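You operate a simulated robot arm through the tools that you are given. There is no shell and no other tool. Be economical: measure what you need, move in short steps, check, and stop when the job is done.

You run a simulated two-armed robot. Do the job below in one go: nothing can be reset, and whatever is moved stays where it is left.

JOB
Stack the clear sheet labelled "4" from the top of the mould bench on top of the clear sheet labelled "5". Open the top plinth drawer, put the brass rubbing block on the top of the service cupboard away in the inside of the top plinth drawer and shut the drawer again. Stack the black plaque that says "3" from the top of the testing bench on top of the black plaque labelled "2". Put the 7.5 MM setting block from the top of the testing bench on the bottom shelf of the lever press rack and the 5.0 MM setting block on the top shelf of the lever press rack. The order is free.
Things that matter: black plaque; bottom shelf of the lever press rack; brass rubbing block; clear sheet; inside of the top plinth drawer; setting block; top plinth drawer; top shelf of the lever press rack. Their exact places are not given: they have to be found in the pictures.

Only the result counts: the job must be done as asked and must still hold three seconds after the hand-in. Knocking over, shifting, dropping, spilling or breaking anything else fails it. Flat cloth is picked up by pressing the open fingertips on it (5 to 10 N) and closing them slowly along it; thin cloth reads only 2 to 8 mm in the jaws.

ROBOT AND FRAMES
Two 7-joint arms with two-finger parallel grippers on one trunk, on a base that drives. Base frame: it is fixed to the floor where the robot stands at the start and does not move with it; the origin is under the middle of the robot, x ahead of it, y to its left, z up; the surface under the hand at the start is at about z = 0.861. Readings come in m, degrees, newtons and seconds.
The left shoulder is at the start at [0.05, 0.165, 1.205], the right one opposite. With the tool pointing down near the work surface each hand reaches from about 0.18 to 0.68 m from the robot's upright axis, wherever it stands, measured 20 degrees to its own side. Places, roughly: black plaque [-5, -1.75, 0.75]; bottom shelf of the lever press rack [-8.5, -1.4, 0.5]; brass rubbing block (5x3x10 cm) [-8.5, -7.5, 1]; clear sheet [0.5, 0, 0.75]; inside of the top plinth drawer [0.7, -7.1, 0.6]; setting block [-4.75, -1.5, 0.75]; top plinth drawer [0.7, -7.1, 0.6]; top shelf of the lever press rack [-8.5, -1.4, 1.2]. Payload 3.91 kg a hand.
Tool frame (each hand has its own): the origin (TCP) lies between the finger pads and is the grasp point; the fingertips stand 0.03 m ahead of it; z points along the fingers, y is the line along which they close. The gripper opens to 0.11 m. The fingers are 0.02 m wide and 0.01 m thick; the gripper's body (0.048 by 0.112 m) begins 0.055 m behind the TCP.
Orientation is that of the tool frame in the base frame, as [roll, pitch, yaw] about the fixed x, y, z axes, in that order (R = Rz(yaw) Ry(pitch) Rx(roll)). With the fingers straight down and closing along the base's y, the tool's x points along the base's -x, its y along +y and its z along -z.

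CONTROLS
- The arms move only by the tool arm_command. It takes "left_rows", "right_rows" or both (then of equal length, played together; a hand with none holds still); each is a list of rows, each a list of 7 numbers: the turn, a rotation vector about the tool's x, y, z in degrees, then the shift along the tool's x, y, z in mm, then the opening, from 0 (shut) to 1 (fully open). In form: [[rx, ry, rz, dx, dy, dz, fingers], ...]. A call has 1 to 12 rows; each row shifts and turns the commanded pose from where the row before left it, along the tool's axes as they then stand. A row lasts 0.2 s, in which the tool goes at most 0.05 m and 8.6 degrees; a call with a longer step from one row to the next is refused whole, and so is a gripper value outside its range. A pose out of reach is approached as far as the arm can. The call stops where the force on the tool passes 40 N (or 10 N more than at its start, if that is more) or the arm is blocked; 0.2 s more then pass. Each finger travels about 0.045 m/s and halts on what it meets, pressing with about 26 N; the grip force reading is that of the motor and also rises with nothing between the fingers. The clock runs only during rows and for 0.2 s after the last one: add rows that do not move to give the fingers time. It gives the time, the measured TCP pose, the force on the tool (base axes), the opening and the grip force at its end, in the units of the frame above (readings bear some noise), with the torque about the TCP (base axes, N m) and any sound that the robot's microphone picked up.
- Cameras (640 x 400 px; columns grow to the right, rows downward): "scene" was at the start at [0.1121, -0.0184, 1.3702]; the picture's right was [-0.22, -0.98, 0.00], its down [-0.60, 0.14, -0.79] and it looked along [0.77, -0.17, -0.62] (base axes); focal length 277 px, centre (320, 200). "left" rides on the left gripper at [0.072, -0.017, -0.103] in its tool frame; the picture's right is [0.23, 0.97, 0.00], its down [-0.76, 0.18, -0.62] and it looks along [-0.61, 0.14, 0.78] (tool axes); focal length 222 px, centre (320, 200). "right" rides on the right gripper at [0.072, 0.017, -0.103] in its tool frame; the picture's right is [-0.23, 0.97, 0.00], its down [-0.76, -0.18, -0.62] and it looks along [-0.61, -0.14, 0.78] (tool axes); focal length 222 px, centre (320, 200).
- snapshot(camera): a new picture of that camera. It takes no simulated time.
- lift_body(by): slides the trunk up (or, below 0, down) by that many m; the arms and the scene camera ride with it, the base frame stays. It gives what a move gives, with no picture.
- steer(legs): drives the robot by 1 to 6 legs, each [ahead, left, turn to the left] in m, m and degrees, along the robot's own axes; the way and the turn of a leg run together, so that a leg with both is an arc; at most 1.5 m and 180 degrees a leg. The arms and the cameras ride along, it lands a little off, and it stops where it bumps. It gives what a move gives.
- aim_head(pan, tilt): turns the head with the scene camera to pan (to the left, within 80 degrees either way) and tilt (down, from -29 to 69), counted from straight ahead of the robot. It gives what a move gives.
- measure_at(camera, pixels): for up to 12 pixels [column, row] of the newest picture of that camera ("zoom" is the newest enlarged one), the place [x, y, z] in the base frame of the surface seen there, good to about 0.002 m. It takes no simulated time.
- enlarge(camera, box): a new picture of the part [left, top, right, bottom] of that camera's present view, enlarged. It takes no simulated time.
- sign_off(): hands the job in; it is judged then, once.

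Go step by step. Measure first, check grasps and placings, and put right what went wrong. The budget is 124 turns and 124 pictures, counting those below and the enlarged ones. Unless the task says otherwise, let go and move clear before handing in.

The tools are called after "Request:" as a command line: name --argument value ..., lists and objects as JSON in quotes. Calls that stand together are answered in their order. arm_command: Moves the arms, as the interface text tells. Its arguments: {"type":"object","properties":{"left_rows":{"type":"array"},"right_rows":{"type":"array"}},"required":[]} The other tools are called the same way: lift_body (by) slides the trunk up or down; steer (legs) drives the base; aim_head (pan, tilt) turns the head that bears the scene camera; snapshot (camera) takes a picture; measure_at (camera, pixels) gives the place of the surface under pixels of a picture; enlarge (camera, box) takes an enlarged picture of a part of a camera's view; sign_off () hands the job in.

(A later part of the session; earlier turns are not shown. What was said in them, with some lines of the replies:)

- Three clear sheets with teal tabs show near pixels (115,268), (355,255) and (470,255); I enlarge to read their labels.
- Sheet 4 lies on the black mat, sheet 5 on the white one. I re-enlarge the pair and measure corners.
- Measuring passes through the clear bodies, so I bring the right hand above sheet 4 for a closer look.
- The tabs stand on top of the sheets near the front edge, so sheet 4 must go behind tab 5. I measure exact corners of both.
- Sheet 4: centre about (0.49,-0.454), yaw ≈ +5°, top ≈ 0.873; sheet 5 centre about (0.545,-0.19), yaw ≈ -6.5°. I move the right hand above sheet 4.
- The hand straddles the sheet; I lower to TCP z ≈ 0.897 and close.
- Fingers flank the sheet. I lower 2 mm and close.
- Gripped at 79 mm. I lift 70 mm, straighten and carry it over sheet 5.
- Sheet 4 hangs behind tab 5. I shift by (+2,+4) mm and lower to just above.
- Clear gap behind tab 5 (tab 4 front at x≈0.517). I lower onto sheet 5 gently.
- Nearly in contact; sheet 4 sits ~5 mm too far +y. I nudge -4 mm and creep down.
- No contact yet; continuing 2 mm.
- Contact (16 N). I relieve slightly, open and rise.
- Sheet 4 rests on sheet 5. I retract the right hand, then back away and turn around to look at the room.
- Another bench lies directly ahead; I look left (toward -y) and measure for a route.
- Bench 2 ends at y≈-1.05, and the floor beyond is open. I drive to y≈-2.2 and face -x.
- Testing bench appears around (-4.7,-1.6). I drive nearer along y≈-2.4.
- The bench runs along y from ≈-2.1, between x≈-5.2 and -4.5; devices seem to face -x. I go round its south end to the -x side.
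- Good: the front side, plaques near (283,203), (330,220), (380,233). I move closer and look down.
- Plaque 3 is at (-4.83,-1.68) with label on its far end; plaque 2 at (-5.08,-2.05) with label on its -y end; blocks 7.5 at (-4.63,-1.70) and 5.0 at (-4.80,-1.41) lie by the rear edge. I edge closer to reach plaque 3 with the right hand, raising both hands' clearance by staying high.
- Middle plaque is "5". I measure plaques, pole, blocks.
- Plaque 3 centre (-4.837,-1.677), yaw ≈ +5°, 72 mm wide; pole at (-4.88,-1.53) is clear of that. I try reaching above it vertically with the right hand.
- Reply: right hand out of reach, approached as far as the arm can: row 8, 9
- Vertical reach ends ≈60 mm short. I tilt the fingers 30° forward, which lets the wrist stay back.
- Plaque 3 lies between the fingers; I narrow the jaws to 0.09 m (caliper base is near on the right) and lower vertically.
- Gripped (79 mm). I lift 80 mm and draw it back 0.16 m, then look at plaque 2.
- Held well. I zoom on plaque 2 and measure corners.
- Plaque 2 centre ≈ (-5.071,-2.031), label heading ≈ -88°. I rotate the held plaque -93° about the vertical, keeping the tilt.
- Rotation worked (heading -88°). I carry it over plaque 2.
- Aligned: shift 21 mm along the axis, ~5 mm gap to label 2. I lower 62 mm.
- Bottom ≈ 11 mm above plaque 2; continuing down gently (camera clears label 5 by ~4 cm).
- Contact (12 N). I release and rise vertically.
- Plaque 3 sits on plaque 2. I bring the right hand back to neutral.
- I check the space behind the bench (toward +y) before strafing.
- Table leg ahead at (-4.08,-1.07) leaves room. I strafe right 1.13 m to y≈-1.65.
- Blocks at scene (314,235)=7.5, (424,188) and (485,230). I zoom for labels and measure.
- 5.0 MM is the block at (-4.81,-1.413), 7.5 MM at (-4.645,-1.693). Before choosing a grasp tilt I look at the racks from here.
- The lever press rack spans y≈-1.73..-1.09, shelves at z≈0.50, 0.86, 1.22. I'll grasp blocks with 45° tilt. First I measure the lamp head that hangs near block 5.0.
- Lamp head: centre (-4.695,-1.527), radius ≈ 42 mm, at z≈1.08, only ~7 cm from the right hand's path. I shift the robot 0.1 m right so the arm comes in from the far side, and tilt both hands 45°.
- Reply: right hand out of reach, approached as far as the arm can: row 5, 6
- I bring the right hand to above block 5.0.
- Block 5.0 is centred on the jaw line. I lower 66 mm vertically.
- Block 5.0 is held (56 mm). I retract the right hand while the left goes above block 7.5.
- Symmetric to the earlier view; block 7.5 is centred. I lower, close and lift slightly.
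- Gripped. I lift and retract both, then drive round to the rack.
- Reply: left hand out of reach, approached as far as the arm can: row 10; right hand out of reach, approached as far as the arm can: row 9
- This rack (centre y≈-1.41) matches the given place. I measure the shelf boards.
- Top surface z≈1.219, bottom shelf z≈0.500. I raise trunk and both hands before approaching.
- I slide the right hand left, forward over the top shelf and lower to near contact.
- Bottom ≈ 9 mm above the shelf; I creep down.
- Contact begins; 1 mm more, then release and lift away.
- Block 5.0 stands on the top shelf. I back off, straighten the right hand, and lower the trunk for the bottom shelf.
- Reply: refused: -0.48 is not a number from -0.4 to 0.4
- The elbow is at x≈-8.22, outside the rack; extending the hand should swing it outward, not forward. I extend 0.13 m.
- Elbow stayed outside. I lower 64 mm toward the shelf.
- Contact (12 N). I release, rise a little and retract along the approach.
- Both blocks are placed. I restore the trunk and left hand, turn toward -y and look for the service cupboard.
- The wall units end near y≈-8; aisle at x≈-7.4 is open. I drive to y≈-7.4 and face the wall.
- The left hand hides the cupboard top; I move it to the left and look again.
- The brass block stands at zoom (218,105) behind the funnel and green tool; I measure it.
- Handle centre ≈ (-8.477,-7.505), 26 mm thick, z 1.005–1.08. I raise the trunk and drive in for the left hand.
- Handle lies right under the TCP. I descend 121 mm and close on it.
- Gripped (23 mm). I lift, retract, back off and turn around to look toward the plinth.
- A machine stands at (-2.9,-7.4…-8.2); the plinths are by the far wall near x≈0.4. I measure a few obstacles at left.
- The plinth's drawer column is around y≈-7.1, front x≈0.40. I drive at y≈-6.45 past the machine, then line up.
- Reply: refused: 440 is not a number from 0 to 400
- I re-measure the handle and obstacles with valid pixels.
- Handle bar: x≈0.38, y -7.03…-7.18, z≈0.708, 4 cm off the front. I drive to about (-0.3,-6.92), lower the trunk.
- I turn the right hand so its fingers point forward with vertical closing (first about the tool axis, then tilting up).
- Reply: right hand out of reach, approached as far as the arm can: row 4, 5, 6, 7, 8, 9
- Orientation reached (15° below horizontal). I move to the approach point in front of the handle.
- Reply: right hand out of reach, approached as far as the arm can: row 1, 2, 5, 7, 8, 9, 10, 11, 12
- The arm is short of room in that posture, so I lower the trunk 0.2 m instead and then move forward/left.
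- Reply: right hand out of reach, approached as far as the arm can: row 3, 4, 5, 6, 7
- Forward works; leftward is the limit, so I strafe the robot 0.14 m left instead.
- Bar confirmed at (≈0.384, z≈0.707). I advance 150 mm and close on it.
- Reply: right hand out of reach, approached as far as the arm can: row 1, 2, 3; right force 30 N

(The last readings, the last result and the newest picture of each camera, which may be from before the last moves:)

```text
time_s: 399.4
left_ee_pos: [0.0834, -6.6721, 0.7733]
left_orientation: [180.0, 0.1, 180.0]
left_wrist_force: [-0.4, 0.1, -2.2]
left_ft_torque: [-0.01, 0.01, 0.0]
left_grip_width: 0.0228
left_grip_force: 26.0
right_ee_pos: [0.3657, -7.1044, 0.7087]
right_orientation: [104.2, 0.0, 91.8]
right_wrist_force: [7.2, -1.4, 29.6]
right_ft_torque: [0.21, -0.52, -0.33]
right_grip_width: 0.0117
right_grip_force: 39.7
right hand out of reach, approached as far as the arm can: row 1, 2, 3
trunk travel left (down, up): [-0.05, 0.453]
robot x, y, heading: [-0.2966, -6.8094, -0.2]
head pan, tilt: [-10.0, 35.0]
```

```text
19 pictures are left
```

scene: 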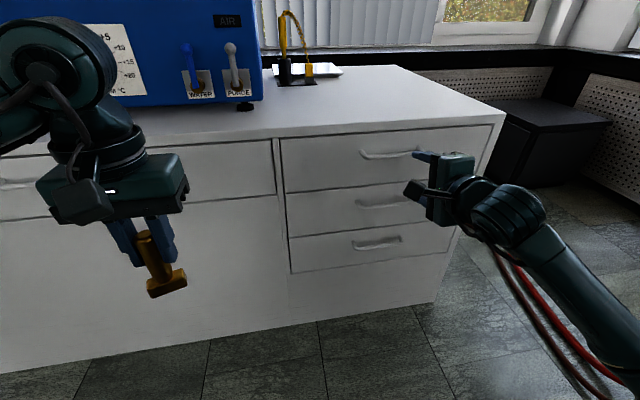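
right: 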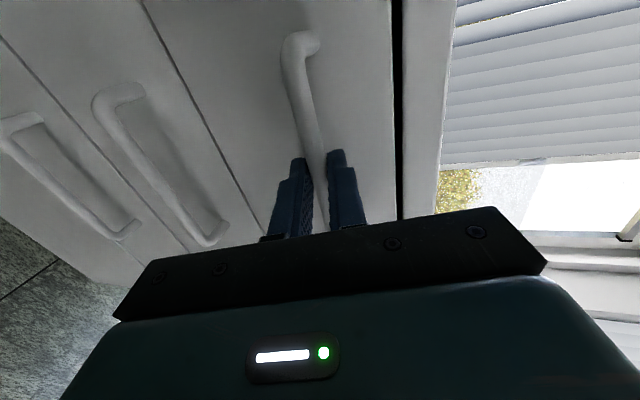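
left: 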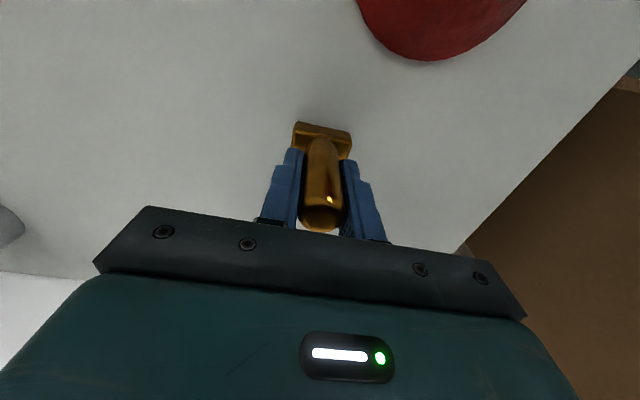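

Bar is gripped (12 mm). I relieve the vertical load slightly and pull by driving the base back.

Request:
arm_command --right_rows '[[0, 0, 0, 0, 2.5, 0, 0], [0, 0, 0, 0, 0, 0, 0]]'

Request:
steer --legs '[[-0.27, 0, 0]]'

Request:
snapshot --camera "scene"

```text
time_s: 400.1
left_ee_pos: [0.0836, -6.6725, 0.7742]
left_orientation: [-179.9, 0.2, 179.9]
left_wrist_force: [-0.1, 0.4, -1.4]
left_ft_torque: [0.0, -0.03, -0.02]
left_grip_width: 0.0227
left_grip_force: 25.8
right_ee_pos: [0.3673, -7.1057, 0.7094]
right_orientation: [104.5, -0.1, 91.8]
right_wrist_force: [0.5, -3.1, 25.1]
right_ft_torque: [0.52, -0.41, 0.98]
right_grip_width: 0.0117
right_grip_force: 45.0
trunk travel left (down, up): [-0.05, 0.453]
robot x, y, heading: [-0.2999, -6.8103, -0.2]
head pan, tilt: [-10.0, 35.0]
```

```text
time_s: 402.0
left_ee_pos: [-0.1882, -6.6701, 0.7748]
left_orientation: [-180.0, 0.1, -179.8]
left_wrist_force: [0.5, -0.3, -1.5]
left_ft_torque: [0.02, 0.01, 0.0]
left_grip_width: 0.0226
left_grip_force: 26.6
right_ee_pos: [0.0979, -7.1063, 0.7081]
right_orientation: [104.6, -0.1, 91.6]
right_wrist_force: [-2.4, -13.2, 25.6]
right_ft_torque: [0.23, -0.41, 0.01]
right_grip_width: 0.0115
right_grip_force: 45.1
trunk travel left (down, up): [-0.05, 0.453]
robot x, y, heading: [-0.57, -6.8082, -0.1]
head pan, tilt: [-10.0, 35.0]
```

```text
18 pictures are left
```

scene: 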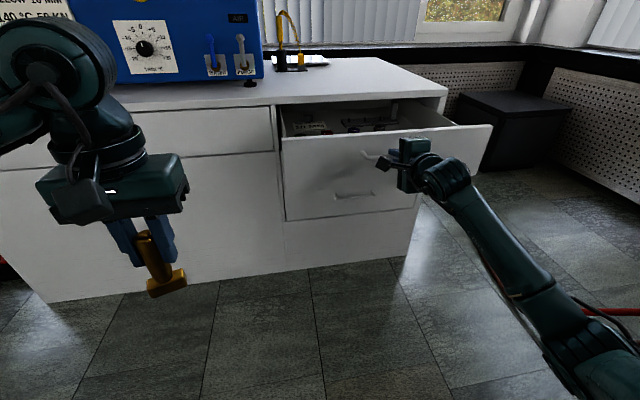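

Drawer is open 27 cm with things inside. I release the handle, back off, raise the trunk and look in.

Request:
arm_command --right_rows '[[0, 0, 0, 0, 0, 0, 0.3], [0, 0, 0, 0, 0, 0, 0.55], [0, 0, 0, 0, 0, 0, 0.55], [0, 0, 0, 0, 0, 0, 0.55]]'

Request:
steer --legs '[[-0.1, 0, 0]]'

Request:
lift_body --by 0.4

Request:
aim_head --pan -20 --tilt 40

Request:
snapshot --camera "scene"

```text
time_s: 403.0
left_ee_pos: [-0.1863, -6.6701, 0.7727]
left_orientation: [-179.9, 0.0, -179.8]
left_wrist_force: [0.5, -0.6, -1.6]
left_ft_torque: [0.02, 0.02, -0.01]
left_grip_width: 0.0225
left_grip_force: 26.4
right_ee_pos: [0.0993, -7.1053, 0.7061]
right_orientation: [104.7, -0.1, 91.6]
right_wrist_force: [0.8, 0.0, 0.3]
right_ft_torque: [0.01, -0.01, -0.02]
right_grip_width: 0.0605
right_grip_force: 0.0
trunk travel left (down, up): [-0.05, 0.453]
robot x, y, heading: [-0.571, -6.8122, 0.1]
head pan, tilt: [-10.0, 35.0]
```

```text
time_s: 404.1
left_ee_pos: [-0.2861, -6.6701, 0.7719]
left_orientation: [180.0, -0.1, -179.8]
left_wrist_force: [0.5, 0.7, -2.9]
left_ft_torque: [0.01, 0.01, 0.01]
left_grip_width: 0.0225
left_grip_force: 25.9
right_ee_pos: [0.0003, -7.1041, 0.7063]
right_orientation: [104.7, -0.1, 91.6]
right_wrist_force: [0.4, 0.5, -0.7]
right_ft_torque: [0.0, 0.0, -0.02]
right_grip_width: 0.0605
right_grip_force: 0.0
trunk travel left (down, up): [-0.05, 0.453]
robot x, y, heading: [-0.6691, -6.8125, -0.2]
head pan, tilt: [-10.0, 35.0]
```

```text
time_s: 407.9
left_ee_pos: [-0.2865, -6.6697, 1.1719]
left_orientation: [179.9, -0.1, -179.8]
left_wrist_force: [0.3, 0.1, -2.7]
left_ft_torque: [-0.02, -0.02, 0.02]
left_grip_width: 0.0221
left_grip_force: 26.2
right_ee_pos: [0.0008, -7.1047, 1.1083]
right_orientation: [104.6, -0.2, 91.7]
right_wrist_force: [-0.5, 0.5, 0.0]
right_ft_torque: [-0.01, 0.03, 0.0]
right_grip_width: 0.0605
right_grip_force: 0.1
trunk travel left (down, up): [-0.45, 0.053]
robot x, y, heading: [-0.6696, -6.8114, 0.1]
head pan, tilt: [-10.0, 35.0]
```

```text
time_s: 408.7
left_ee_pos: [-0.2865, -6.6688, 1.1714]
left_orientation: [-180.0, -0.1, -179.8]
left_wrist_force: [0.8, 0.0, -2.2]
left_ft_torque: [0.0, 0.0, -0.03]
left_grip_width: 0.0227
left_grip_force: 26.4
right_ee_pos: [-0.0, -7.1047, 1.1072]
right_orientation: [104.7, 0.0, 91.7]
right_wrist_force: [0.4, 0.3, 0.3]
right_ft_torque: [-0.02, 0.02, -0.02]
right_grip_width: 0.0603
right_grip_force: 0.1
trunk travel left (down, up): [-0.45, 0.053]
robot x, y, heading: [-0.6674, -6.8121, -0.0]
head pan, tilt: [-20.0, 40.0]
```

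```text
17 pictures are left
```

scene: 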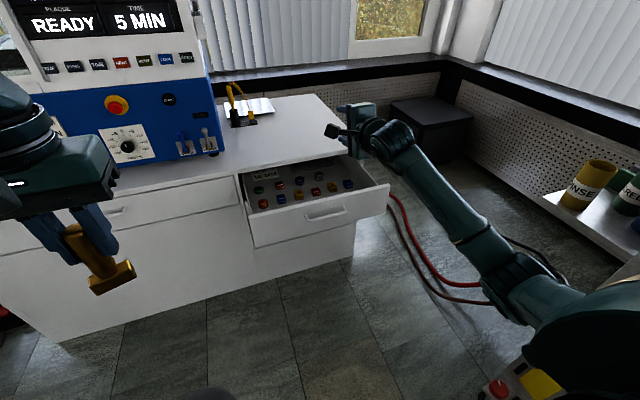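

Request:
enlarge --camera "scene" --box '[235, 145, 395, 245]'

Request:
measure_at --camera "zoom" --pixels '[[200, 230], [300, 220], [400, 190], [150, 150], [120, 240], [540, 160], [300, 290], [460, 160], [260, 145], [480, 180], [100, 220], [40, 130]]'

```text
4.00 times, centred on (315, 195) of scene
```

zoom: 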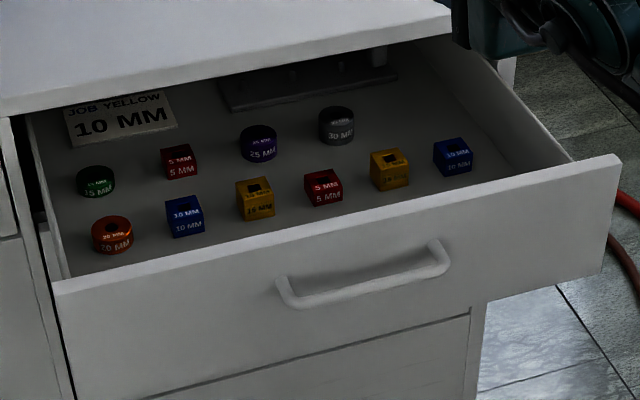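

```text
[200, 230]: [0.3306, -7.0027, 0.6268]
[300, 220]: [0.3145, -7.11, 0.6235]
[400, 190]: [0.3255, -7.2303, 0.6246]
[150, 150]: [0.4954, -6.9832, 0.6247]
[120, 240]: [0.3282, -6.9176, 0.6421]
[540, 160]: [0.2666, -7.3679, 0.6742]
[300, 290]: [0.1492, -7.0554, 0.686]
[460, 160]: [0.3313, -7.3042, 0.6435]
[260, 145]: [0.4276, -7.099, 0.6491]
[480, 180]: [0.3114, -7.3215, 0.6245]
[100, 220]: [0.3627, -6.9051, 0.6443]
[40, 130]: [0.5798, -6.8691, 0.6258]
```

Floor z≈0.6245; small dies sit in rows at x≈0.33 and 0.42, the front strip (x 0.17–0.29) may be free. I bring the left hand above it to check from its camera.

Request:
steer --legs '[[0.3, -0.12, 0]]'

Request:
arm_command --left_rows '[[0, 0, 0, -30, -32, 0, 0.05], [0, 0, 0, -30, -32, 0, 0.05], [0, 0, 0, -30, -32, 0, 0.05], [0, 0, 0, -30, -32, 0, 0.05], [0, 0, 0, -30, -32, 10, 0.05], [0, 0, 0, -30, -32, 30, 0.05], [0, 0, 0, -20, 0, 40, 0.05], [0, 0, 0, 0, 0, 40, 0.05], [0, 0, 0, 0, 0, 30, 0.05]]'

Request:
snapshot --camera "left"

Request:
measure_at --camera "left" --pixels '[[320, 60], [320, 100], [250, 80], [400, 80], [200, 100], [450, 100], [320, 130], [320, 20]]'

```text
time_s: 410.8
left_ee_pos: [0.0181, -6.7937, 1.1729]
left_orientation: [179.9, -0.1, 179.8]
left_wrist_force: [-1.1, -0.4, -2.2]
left_ft_torque: [0.0, 0.04, 0.0]
left_grip_width: 0.0224
left_grip_force: 26.2
right_ee_pos: [0.3031, -7.23, 1.1071]
right_orientation: [104.8, -0.1, 91.4]
right_wrist_force: [1.0, 0.0, 0.1]
right_ft_torque: [0.0, -0.03, 0.05]
right_grip_width: 0.0608
right_grip_force: 0.2
trunk travel left (down, up): [-0.45, 0.053]
robot x, y, heading: [-0.3649, -6.9334, -0.5]
head pan, tilt: [-20.0, 40.0]
```

```text
refused: row 6 steps farther than a row can; nothing moved
```

```text
15 pictures are left
```

left: 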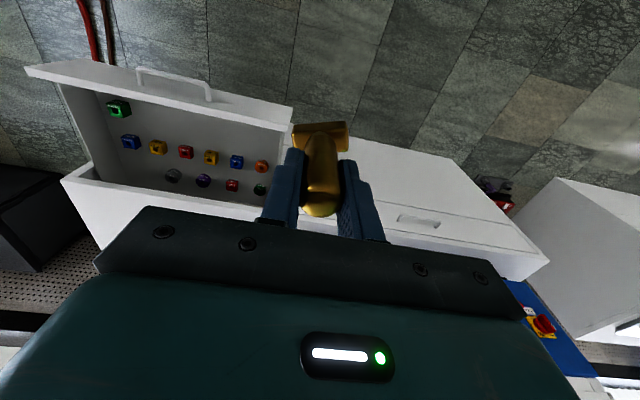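

```text
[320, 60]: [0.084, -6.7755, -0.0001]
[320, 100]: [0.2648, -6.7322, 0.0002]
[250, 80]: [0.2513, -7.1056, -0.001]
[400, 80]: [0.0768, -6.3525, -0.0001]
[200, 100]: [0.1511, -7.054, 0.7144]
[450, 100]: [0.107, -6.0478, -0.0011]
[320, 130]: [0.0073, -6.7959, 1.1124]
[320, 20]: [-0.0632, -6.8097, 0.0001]
```

The front strip shows free floor around pixels (170–260,125) apart from a green die at the far right end. I measure it and move the hand over it.

Request:
measure_at --camera "left" --pixels '[[160, 110], [200, 125], [230, 130], [260, 140], [210, 152], [237, 160], [185, 150], [200, 112], [230, 120]]'

Request:
arm_command --left_rows '[[0, 0, 0, -30, -33, 0, 0.05], [0, 0, 0, -30, -33, 0, 0.05], [0, 0, 0, -30, -33, 0, 0.05], [0, 0, 0, -30, -33, 0, 0.05], [0, 0, 0, -30, -33, 0, 0.05], [0, 0, 0, -30, -33, 0, 0.05], [0, 0, 0, -30, 0, 30, 0.05], [0, 0, 0, 0, 0, 45, 0.05], [0, 0, 0, 0, 0, 45, 0.05], [0, 0, 0, 0, 0, 45, 0.05], [0, 0, 0, 0, 0, 0, 0.05]]'

Request:
snapshot --camera "left"

```text
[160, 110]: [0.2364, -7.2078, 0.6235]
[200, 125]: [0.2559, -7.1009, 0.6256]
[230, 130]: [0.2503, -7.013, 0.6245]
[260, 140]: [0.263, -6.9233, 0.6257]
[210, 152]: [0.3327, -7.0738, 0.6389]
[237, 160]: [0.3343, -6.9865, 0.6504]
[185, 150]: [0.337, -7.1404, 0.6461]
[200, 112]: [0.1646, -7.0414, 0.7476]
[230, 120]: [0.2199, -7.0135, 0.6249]
```

```text
time_s: 413.2
left_ee_pos: [0.2162, -6.9911, 1.0125]
left_orientation: [180.0, 0.0, 179.9]
left_wrist_force: [0.1, 0.8, -0.9]
left_ft_torque: [-0.02, -0.02, 0.02]
left_grip_width: 0.0224
left_grip_force: 26.1
left hand out of reach, approached as far as the arm can: row 7
right_ee_pos: [0.3019, -7.2306, 1.107]
right_orientation: [104.7, -0.1, 91.3]
right_wrist_force: [0.2, -0.1, 0.0]
right_ft_torque: [-0.05, 0.01, 0.01]
right_grip_width: 0.0606
right_grip_force: 0.0
trunk travel left (down, up): [-0.45, 0.053]
robot x, y, heading: [-0.3637, -6.9286, -0.4]
head pan, tilt: [-20.0, 40.0]
```

```text
14 pictures are left
```

left: 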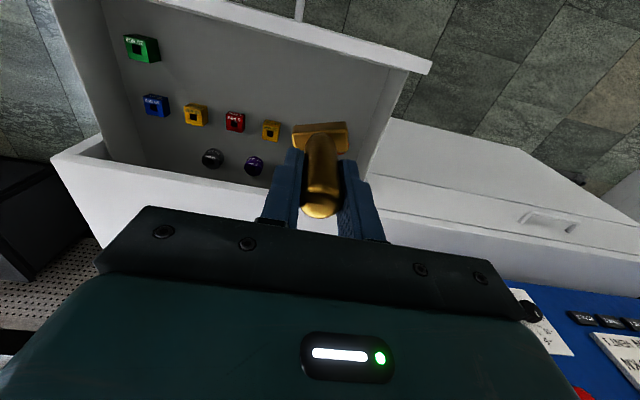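

The strip is free (dies' front ≈ 0.318, panel ≈ 0.17). I shift 29 mm forward, lower the trunk 0.15 m, then check.

Request:
arm_command --left_rows '[[0, 0, 0, -15, 0, 0, 0.05], [0, 0, 0, -14, 0, 0, 0.05], [0, 0, 0, 0, 0, 0, 0.05]]'

Request:
lift_body --by -0.15

Request:
arm_command --left_rows '[[0, 0, 0, 0, 0, 40, 0.05], [0, 0, 0, 0, 0, 40, 0.05], [0, 0, 0, 0, 0, 0, 0.05]]'

Request:
snapshot --camera "left"

```text
time_s: 414.0
left_ee_pos: [0.2298, -6.9815, 1.014]
left_orientation: [-180.0, 0.0, 179.8]
left_wrist_force: [0.6, 0.7, -1.7]
left_ft_torque: [0.04, -0.01, -0.01]
left_grip_width: 0.0225
left_grip_force: 25.6
left hand out of reach, approached as far as the arm can: row 1, 2
right_ee_pos: [0.3023, -7.2308, 1.1082]
right_orientation: [104.6, -0.2, 91.3]
right_wrist_force: [0.1, -0.2, 0.1]
right_ft_torque: [-0.01, 0.0, 0.0]
right_grip_width: 0.0608
right_grip_force: 0.0
trunk travel left (down, up): [-0.45, 0.053]
robot x, y, heading: [-0.367, -6.931, -0.3]
head pan, tilt: [-20.0, 40.0]
```

```text
time_s: 415.8
left_ee_pos: [0.2301, -6.9827, 0.8644]
left_orientation: [-180.0, 0.1, 179.8]
left_wrist_force: [0.9, 0.4, -1.1]
left_ft_torque: [-0.01, 0.03, 0.01]
left_grip_width: 0.0225
left_grip_force: 25.9
right_ee_pos: [0.3021, -7.2315, 0.9583]
right_orientation: [104.7, -0.1, 91.3]
right_wrist_force: [-0.1, 0.5, -0.1]
right_ft_torque: [-0.04, 0.0, 0.01]
right_grip_width: 0.0603
right_grip_force: 0.0
trunk travel left (down, up): [-0.3, 0.203]
robot x, y, heading: [-0.3643, -6.9319, -0.3]
head pan, tilt: [-20.0, 40.0]
```

```text
time_s: 416.6
left_ee_pos: [0.2225, -6.9784, 0.7935]
left_orientation: [180.0, 0.0, 179.8]
left_wrist_force: [-0.1, -0.4, -1.4]
left_ft_torque: [0.02, 0.01, -0.02]
left_grip_width: 0.0222
left_grip_force: 26.1
left hand out of reach, approached as far as the arm can: row 1, 2
right_ee_pos: [0.3015, -7.2295, 0.9578]
right_orientation: [104.8, -0.1, 91.3]
right_wrist_force: [0.7, 0.3, 0.4]
right_ft_torque: [-0.01, 0.0, 0.0]
right_grip_width: 0.0604
right_grip_force: 0.0
trunk travel left (down, up): [-0.3, 0.203]
robot x, y, heading: [-0.3621, -6.9344, -0.4]
head pan, tilt: [-20.0, 40.0]
```

```text
13 pictures are left
```

left: 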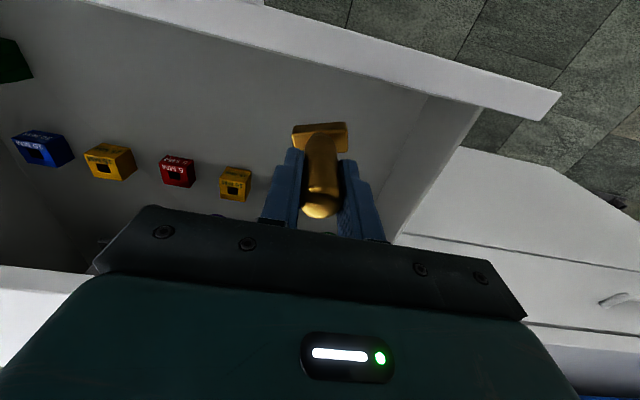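

At its reach limit; vertical moves are better done by the trunk. I check the right forearm's height (old picture) before lowering further.

Request:
measure_at --camera "scene" --pixels '[[400, 150], [430, 185], [470, 240], [510, 290], [540, 300], [580, 350], [450, 230], [490, 285]]'

```text
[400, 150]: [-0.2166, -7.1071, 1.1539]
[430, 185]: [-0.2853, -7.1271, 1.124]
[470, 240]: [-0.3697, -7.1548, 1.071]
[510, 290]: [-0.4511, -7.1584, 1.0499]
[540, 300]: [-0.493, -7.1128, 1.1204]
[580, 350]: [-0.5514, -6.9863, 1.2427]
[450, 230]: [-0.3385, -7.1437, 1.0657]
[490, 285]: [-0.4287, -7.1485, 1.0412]
```

Right forearm will stay above the drawer front (≥0.8 there). I drive 3 cm forward and lower the trunk 93 mm.

Request:
steer --legs '[[0.03, 0, 0]]'

Request:
lift_body --by -0.093

Request:
snapshot --camera "left"

```text
time_s: 417.4
left_ee_pos: [0.2529, -6.9794, 0.7933]
left_orientation: [-179.9, 0.0, 179.9]
left_wrist_force: [0.3, 0.7, -1.5]
left_ft_torque: [-0.01, 0.05, 0.02]
left_grip_width: 0.0226
left_grip_force: 25.5
right_ee_pos: [0.3316, -7.2298, 0.956]
right_orientation: [104.7, -0.1, 91.3]
right_wrist_force: [-0.1, 0.4, 0.4]
right_ft_torque: [-0.01, -0.01, -0.01]
right_grip_width: 0.0604
right_grip_force: 0.2
trunk travel left (down, up): [-0.3, 0.203]
robot x, y, heading: [-0.3352, -6.9291, -0.5]
head pan, tilt: [-20.0, 40.0]
```

```text
time_s: 418.7
left_ee_pos: [0.2528, -6.9798, 0.7037]
left_orientation: [180.0, 0.2, 179.7]
left_wrist_force: [-0.7, 1.5, 12.2]
left_ft_torque: [0.06, 0.14, 0.0]
left_grip_width: 0.0226
left_grip_force: 25.8
right_ee_pos: [0.3315, -7.2307, 0.8652]
right_orientation: [104.6, -0.1, 91.4]
right_wrist_force: [0.0, -0.3, -0.8]
right_ft_torque: [0.0, 0.0, -0.03]
right_grip_width: 0.0606
right_grip_force: 0.0
trunk travel left (down, up): [-0.207, 0.296]
robot x, y, heading: [-0.3387, -6.9312, -0.6]
head pan, tilt: [-20.0, 40.0]
```

```text
12 pictures are left
```

left: 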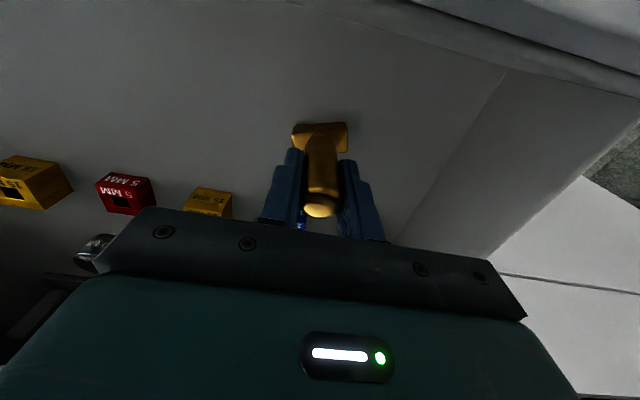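

Contact reads 12 N with torque near the tool axis, i.e. the block's base on the floor (it slid a little in the grip). I release it and check.

Request:
arm_command --left_rows '[[0, 0, 0, 0, 0, -0.5, 0.05], [0, 0, 0, 0, 0, 0, 0.2], [0, 0, 0, 0, 0, 0, 0.4], [0, 0, 0, 0, 0, 0, 0.45], [0, 0, 0, 0, 0, 0, 0.45]]'

Request:
snapshot --camera "left"

```text
time_s: 419.9
left_ee_pos: [0.2532, -6.9792, 0.7]
left_orientation: [180.0, 0.0, 179.8]
left_wrist_force: [-0.4, -0.3, 0.3]
left_ft_torque: [0.0, 0.0, -0.02]
left_grip_width: 0.0496
left_grip_force: 0.0
right_ee_pos: [0.3303, -7.23, 0.8646]
right_orientation: [104.7, 0.0, 91.3]
right_wrist_force: [0.2, 0.2, 0.7]
right_ft_torque: [-0.02, 0.02, -0.02]
right_grip_width: 0.0604
right_grip_force: 0.0
trunk travel left (down, up): [-0.207, 0.296]
robot x, y, heading: [-0.3346, -6.9317, -0.3]
head pan, tilt: [-20.0, 40.0]
```

```text
11 pictures are left
```

left: 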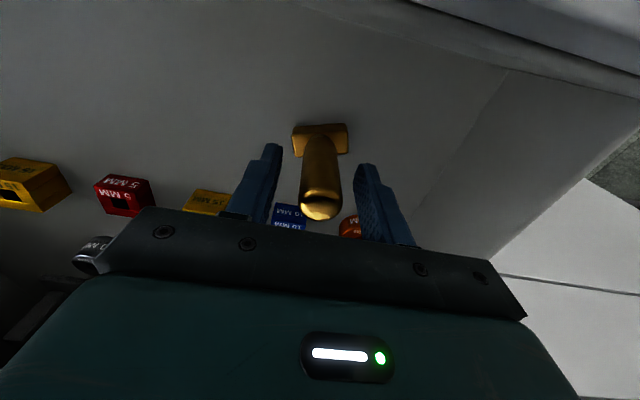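

The block stands alone in the drawer. I raise the trunk, back off to the earlier pulling position, retract the left hand.

Request:
lift_body --by 0.22

Request:
steer --legs '[[-0.335, 0, 0.3], [0, 0.12, 0]]'

Request:
arm_command --left_rows '[[0, 0, 0, 30, 20, -30, 0.6], [0, 0, 0, 30, 20, -30, 0.6], [0, 0, 0, 30, 20, -30, 0.6], [0, 0, 0, 30, 20, -30, 0.6]]'

Request:
snapshot --camera "scene"

Request:
enlarge --camera "scene" --box '[225, 130, 405, 243]'

```text
time_s: 422.2
left_ee_pos: [0.2519, -6.9797, 0.9208]
left_orientation: [179.9, -0.1, 179.9]
left_wrist_force: [-1.2, -0.5, 0.1]
left_ft_torque: [-0.01, -0.01, 0.0]
left_grip_width: 0.0495
left_grip_force: 0.1
right_ee_pos: [0.3306, -7.2307, 1.0831]
right_orientation: [104.7, -0.1, 91.3]
right_wrist_force: [-0.1, -1.6, -0.5]
right_ft_torque: [0.01, 0.01, 0.04]
right_grip_width: 0.0608
right_grip_force: 0.1
trunk travel left (down, up): [-0.427, 0.076]
robot x, y, heading: [-0.3342, -6.9311, -0.4]
head pan, tilt: [-20.0, 40.0]
```

```text
time_s: 425.7
left_ee_pos: [-0.0838, -6.8579, 0.9212]
left_orientation: [180.0, 0.0, 179.8]
left_wrist_force: [0.2, -0.3, 1.6]
left_ft_torque: [0.02, 0.01, -0.01]
left_grip_width: 0.0495
left_grip_force: 0.1
right_ee_pos: [-0.0042, -7.1095, 1.0853]
right_orientation: [104.7, -0.1, 91.3]
right_wrist_force: [-0.2, 0.8, -0.4]
right_ft_torque: [0.01, 0.0, -0.01]
right_grip_width: 0.0604
right_grip_force: 0.0
trunk travel left (down, up): [-0.427, 0.076]
robot x, y, heading: [-0.6732, -6.8088, -0.4]
head pan, tilt: [-20.0, 40.0]
```

```text
time_s: 426.7
left_ee_pos: [-0.204, -6.7769, 1.0403]
left_orientation: [179.9, 0.1, 179.9]
left_wrist_force: [-0.4, -0.2, -0.5]
left_ft_torque: [-0.01, -0.02, 0.02]
left_grip_width: 0.0661
left_grip_force: 0.2
right_ee_pos: [-0.0057, -7.1103, 1.0842]
right_orientation: [104.7, -0.1, 91.3]
right_wrist_force: [0.1, 0.0, -0.2]
right_ft_torque: [0.0, -0.03, 0.01]
right_grip_width: 0.0605
right_grip_force: 0.0
trunk travel left (down, up): [-0.427, 0.076]
robot x, y, heading: [-0.671, -6.8111, -0.3]
head pan, tilt: [-20.0, 40.0]
```

```text
10 pictures are left
```

scene: 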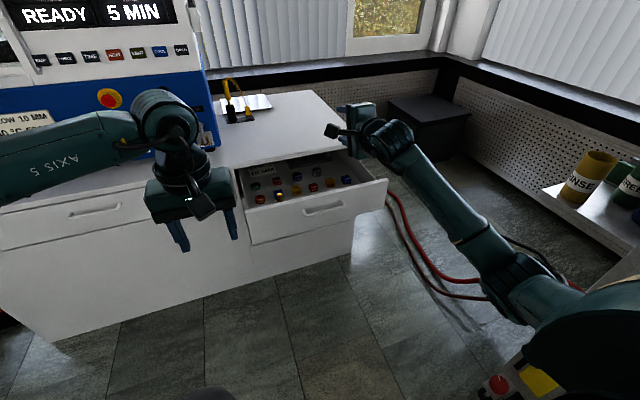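

```text
3.54 times, centred on (315, 186) of scene
```

zoom: 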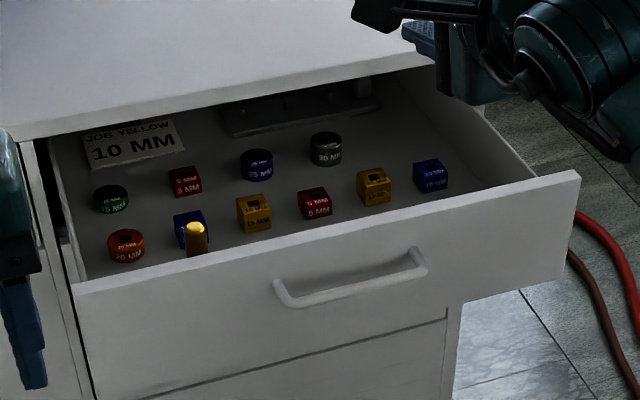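

The block stands by the front. I check its top height and the bar's place.

Request:
measure_at --camera "zoom" --pixels '[[195, 228], [196, 245], [320, 293], [350, 283], [400, 268], [300, 260], [150, 140], [430, 62], [300, 95]]'

Request:
lift_body --by -0.378

```text
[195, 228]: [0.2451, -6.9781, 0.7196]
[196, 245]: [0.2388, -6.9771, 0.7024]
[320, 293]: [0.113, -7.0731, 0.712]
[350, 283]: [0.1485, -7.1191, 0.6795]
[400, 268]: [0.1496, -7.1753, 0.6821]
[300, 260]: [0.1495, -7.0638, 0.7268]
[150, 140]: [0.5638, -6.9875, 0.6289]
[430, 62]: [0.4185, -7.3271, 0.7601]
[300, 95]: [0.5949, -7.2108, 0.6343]
```

```text
time_s: 430.4
left_ee_pos: [-0.2034, -6.7775, 0.6598]
left_orientation: [180.0, -0.1, 179.8]
left_wrist_force: [-0.1, -0.1, 0.2]
left_ft_torque: [0.0, 0.02, -0.03]
left_grip_width: 0.066
left_grip_force: 0.2
right_ee_pos: [-0.0057, -7.1104, 0.706]
right_orientation: [104.7, -0.2, 91.3]
right_wrist_force: [-0.2, 0.5, 0.0]
right_ft_torque: [-0.01, -0.02, 0.03]
right_grip_width: 0.0601
right_grip_force: 0.0
trunk travel left (down, up): [-0.049, 0.454]
robot x, y, heading: [-0.6737, -6.8098, -0.1]
head pan, tilt: [-20.0, 40.0]
```

Block top at 0.72 clears the opening (≈0.745). I drive 10.5 cm forward so the open fingers straddle the bar again, then close.

Request:
steer --legs '[[0.105, 0, 0]]'

Request:
arm_command --right_rows '[[0, 0, 0, 0, 0, 0, 0.3], [0, 0, 0, 0, 0, 0, 0], [0, 0, 0, 0, 0, 0, 0], [0, 0, 0, 0, 0, 0, 0]]'

Request:
snapshot --camera "right"

```text
time_s: 431.6
left_ee_pos: [-0.0967, -6.7763, 0.6608]
left_orientation: [179.9, -0.1, 179.9]
left_wrist_force: [0.2, 0.0, -0.2]
left_ft_torque: [0.01, 0.02, -0.04]
left_grip_width: 0.0656
left_grip_force: 0.1
right_ee_pos: [0.1008, -7.1093, 0.7069]
right_orientation: [104.7, -0.1, 91.4]
right_wrist_force: [0.0, 0.7, 0.0]
right_ft_torque: [0.01, 0.0, 0.05]
right_grip_width: 0.0604
right_grip_force: 0.0
trunk travel left (down, up): [-0.049, 0.454]
robot x, y, heading: [-0.5647, -6.8081, -0.1]
head pan, tilt: [-20.0, 40.0]
```

```text
time_s: 432.6
left_ee_pos: [-0.0969, -6.7746, 0.6632]
left_orientation: [179.9, 0.1, 179.9]
left_wrist_force: [0.4, -0.3, 0.9]
left_ft_torque: [0.0, 0.01, -0.02]
left_grip_width: 0.0661
left_grip_force: 0.0
right_ee_pos: [0.1012, -7.1091, 0.7078]
right_orientation: [104.4, -0.1, 91.4]
right_wrist_force: [3.3, -0.4, 7.4]
right_ft_torque: [0.16, -0.14, 0.06]
right_grip_width: 0.0117
right_grip_force: 40.2
trunk travel left (down, up): [-0.049, 0.454]
robot x, y, heading: [-0.5648, -6.8117, -0.3]
head pan, tilt: [-20.0, 40.0]
```

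```text
8 pictures are left
```

right: 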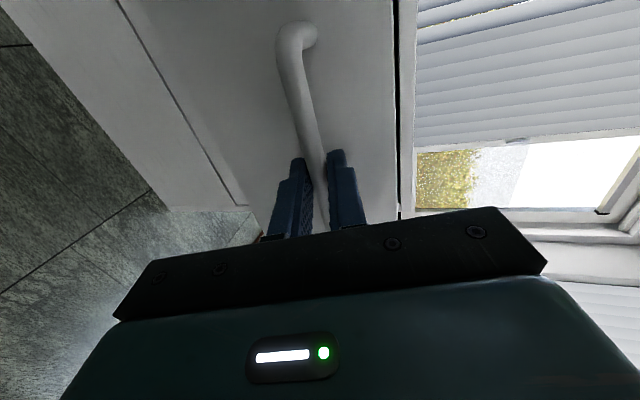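

Bar gripped. I push the drawer in by driving forward.

Request:
steer --legs '[[0.13, 0, 0], [0.125, 0, 0]]'

```text
time_s: 434.7
left_ee_pos: [0.1557, -6.7779, 0.662]
left_orientation: [-179.9, 0.1, 179.6]
left_wrist_force: [0.3, 1.4, 0.2]
left_ft_torque: [0.03, -0.04, 0.0]
left_grip_width: 0.0657
left_grip_force: 0.0
right_ee_pos: [0.3523, -7.1098, 0.7084]
right_orientation: [104.5, 0.0, 91.5]
right_wrist_force: [2.8, 19.7, 13.8]
right_ft_torque: [0.05, -0.15, -0.34]
right_grip_width: 0.0117
right_grip_force: 45.0
trunk travel left (down, up): [-0.049, 0.454]
robot x, y, heading: [-0.3124, -6.815, -0.4]
head pan, tilt: [-20.0, 40.0]
```

About 16 mm remain; I push a little further.

Request:
steer --legs '[[0.022, 0, 0]]'

Request:
snapshot --camera "right"

Request:
measure_at --camera "right" --pixels '[[345, 60], [360, 120], [380, 180], [408, 60], [408, 150], [250, 100], [150, 100]]'

```text
time_s: 435.5
left_ee_pos: [0.1771, -6.7788, 0.661]
left_orientation: [180.0, 0.1, 179.7]
left_wrist_force: [0.0, -0.4, -0.3]
left_ft_torque: [0.03, 0.02, 0.02]
left_grip_width: 0.0658
left_grip_force: 0.1
right_ee_pos: [0.3755, -7.1098, 0.7081]
right_orientation: [104.3, -0.3, 91.6]
right_wrist_force: [-23.7, 0.6, 1.5]
right_ft_torque: [0.29, 0.03, 1.11]
right_grip_width: 0.0117
right_grip_force: 44.8
trunk travel left (down, up): [-0.049, 0.454]
robot x, y, heading: [-0.289, -6.8104, -0.3]
head pan, tilt: [-20.0, 40.0]
```

```text
7 pictures are left
```

right: 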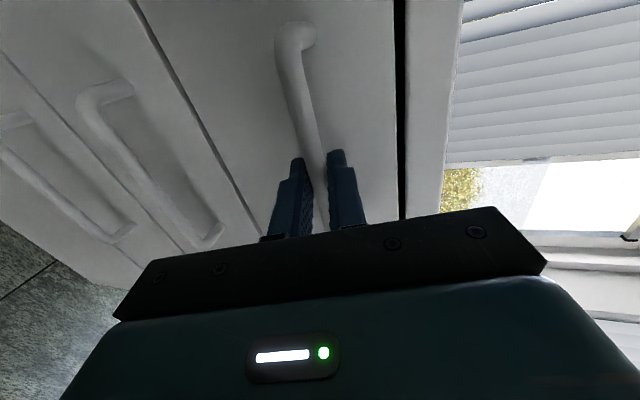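

```text
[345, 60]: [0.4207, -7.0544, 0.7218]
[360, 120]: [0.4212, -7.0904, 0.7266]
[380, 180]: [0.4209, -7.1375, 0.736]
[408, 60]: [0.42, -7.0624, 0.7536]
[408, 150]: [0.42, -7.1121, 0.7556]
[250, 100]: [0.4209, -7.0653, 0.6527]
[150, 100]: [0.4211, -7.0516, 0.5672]
```

Front is flush (0.421 like its neighbours), push force 24 N. I release the bar, back off and verify.

Request:
arm_command --right_rows '[[0, 0, 0, 0, 0, 0, 0.3], [0, 0, 0, 0, 0, 0, 0.55], [0, 0, 0, 0, 0, 0, 0.55], [0, 0, 0, 0, 0, 0, 0.55]]'

Request:
steer --legs '[[-0.25, 0, 0]]'

Request:
snapshot --camera "right"

Request:
measure_at --camera "right" --pixels '[[300, 60], [300, 30], [270, 60], [230, 60], [200, 60]]'

Request:
snapshot --camera "scene"

```text
time_s: 436.5
left_ee_pos: [0.1783, -6.778, 0.6609]
left_orientation: [-180.0, 0.0, 179.7]
left_wrist_force: [0.1, -1.0, -0.2]
left_ft_torque: [0.0, 0.0, -0.02]
left_grip_width: 0.0662
left_grip_force: 0.1
right_ee_pos: [0.3751, -7.1087, 0.7067]
right_orientation: [104.5, -0.3, 91.6]
right_wrist_force: [0.0, 0.1, 0.1]
right_ft_torque: [-0.05, 0.01, -0.01]
right_grip_width: 0.0606
right_grip_force: 0.1
trunk travel left (down, up): [-0.049, 0.454]
robot x, y, heading: [-0.2888, -6.8117, -0.3]
head pan, tilt: [-20.0, 40.0]
```

```text
time_s: 438.3
left_ee_pos: [-0.0669, -6.7777, 0.6609]
left_orientation: [-180.0, 0.0, 179.7]
left_wrist_force: [0.1, 0.4, -0.3]
left_ft_torque: [0.01, 0.02, 0.01]
left_grip_width: 0.066
left_grip_force: 0.1
right_ee_pos: [0.1297, -7.109, 0.7069]
right_orientation: [104.5, -0.3, 91.5]
right_wrist_force: [0.5, -0.8, 0.5]
right_ft_torque: [-0.04, 0.03, 0.04]
right_grip_width: 0.0606
right_grip_force: 0.1
trunk travel left (down, up): [-0.049, 0.454]
robot x, y, heading: [-0.5384, -6.8123, -0.5]
head pan, tilt: [-20.0, 40.0]
```

```text
6 pictures are left
```

right: 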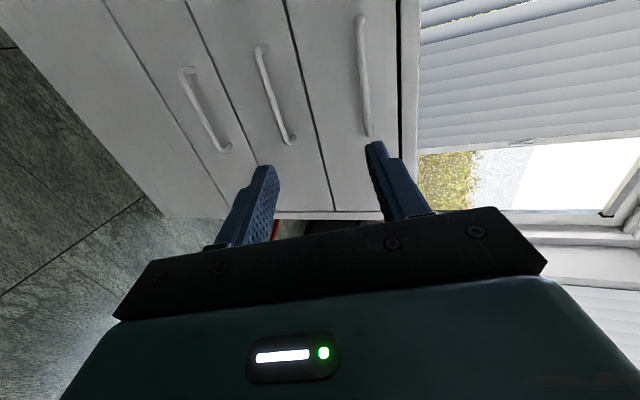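

```text
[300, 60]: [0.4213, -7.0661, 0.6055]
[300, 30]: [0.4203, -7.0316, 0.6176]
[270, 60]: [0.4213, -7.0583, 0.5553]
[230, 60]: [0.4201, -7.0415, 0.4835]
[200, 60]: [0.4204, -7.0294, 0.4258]
```

```text
5 pictures are left
```

scene: 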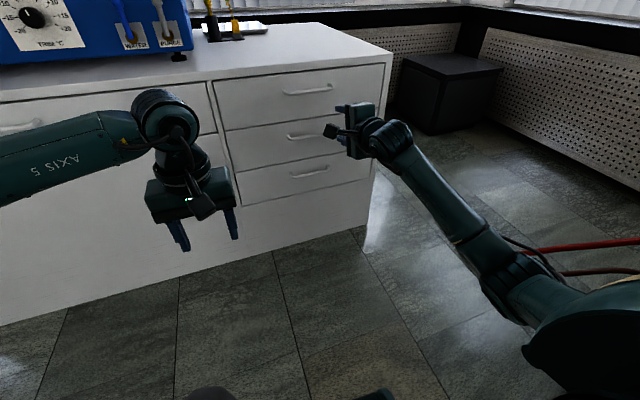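

Request:
measure_at --camera "scene" --pixels '[[240, 105], [260, 80], [300, 105], [350, 90], [305, 91], [300, 130]]'

```text
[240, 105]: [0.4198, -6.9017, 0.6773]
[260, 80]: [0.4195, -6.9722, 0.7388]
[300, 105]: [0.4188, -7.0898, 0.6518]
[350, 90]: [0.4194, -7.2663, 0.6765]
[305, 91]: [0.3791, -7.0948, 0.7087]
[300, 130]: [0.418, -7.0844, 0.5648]
```

The top drawer front is flush at x≈0.419, the same as before it was opened. All items are placed and both hands are clear, so I hand in.

Request:
sign_off

```text
The job is handed in.
```

All four parts of the job are done and handed in. I checked each one by picture or measurement when I did it, and I did not go back to the stacks or the rack before the hand-in.

- **Clear sheets:** sheet "4" rests on sheet "5", set about 2.5 cm back so it sits behind the label block on "5".
- **Black plaques:** plaque "3" rests on plaque "2", set back about 2 cm for the same reason.
- **Setting blocks:** the 5.0 MM block is on the top shelf of the lever press rack and the 7.5 MM block is on the bottom shelf.
- **Brass rubbing block:** it stands upright near the front of the top plinth drawer, clear of the small dies. The drawer is shut, with its front flush at x ≈ 0.42.
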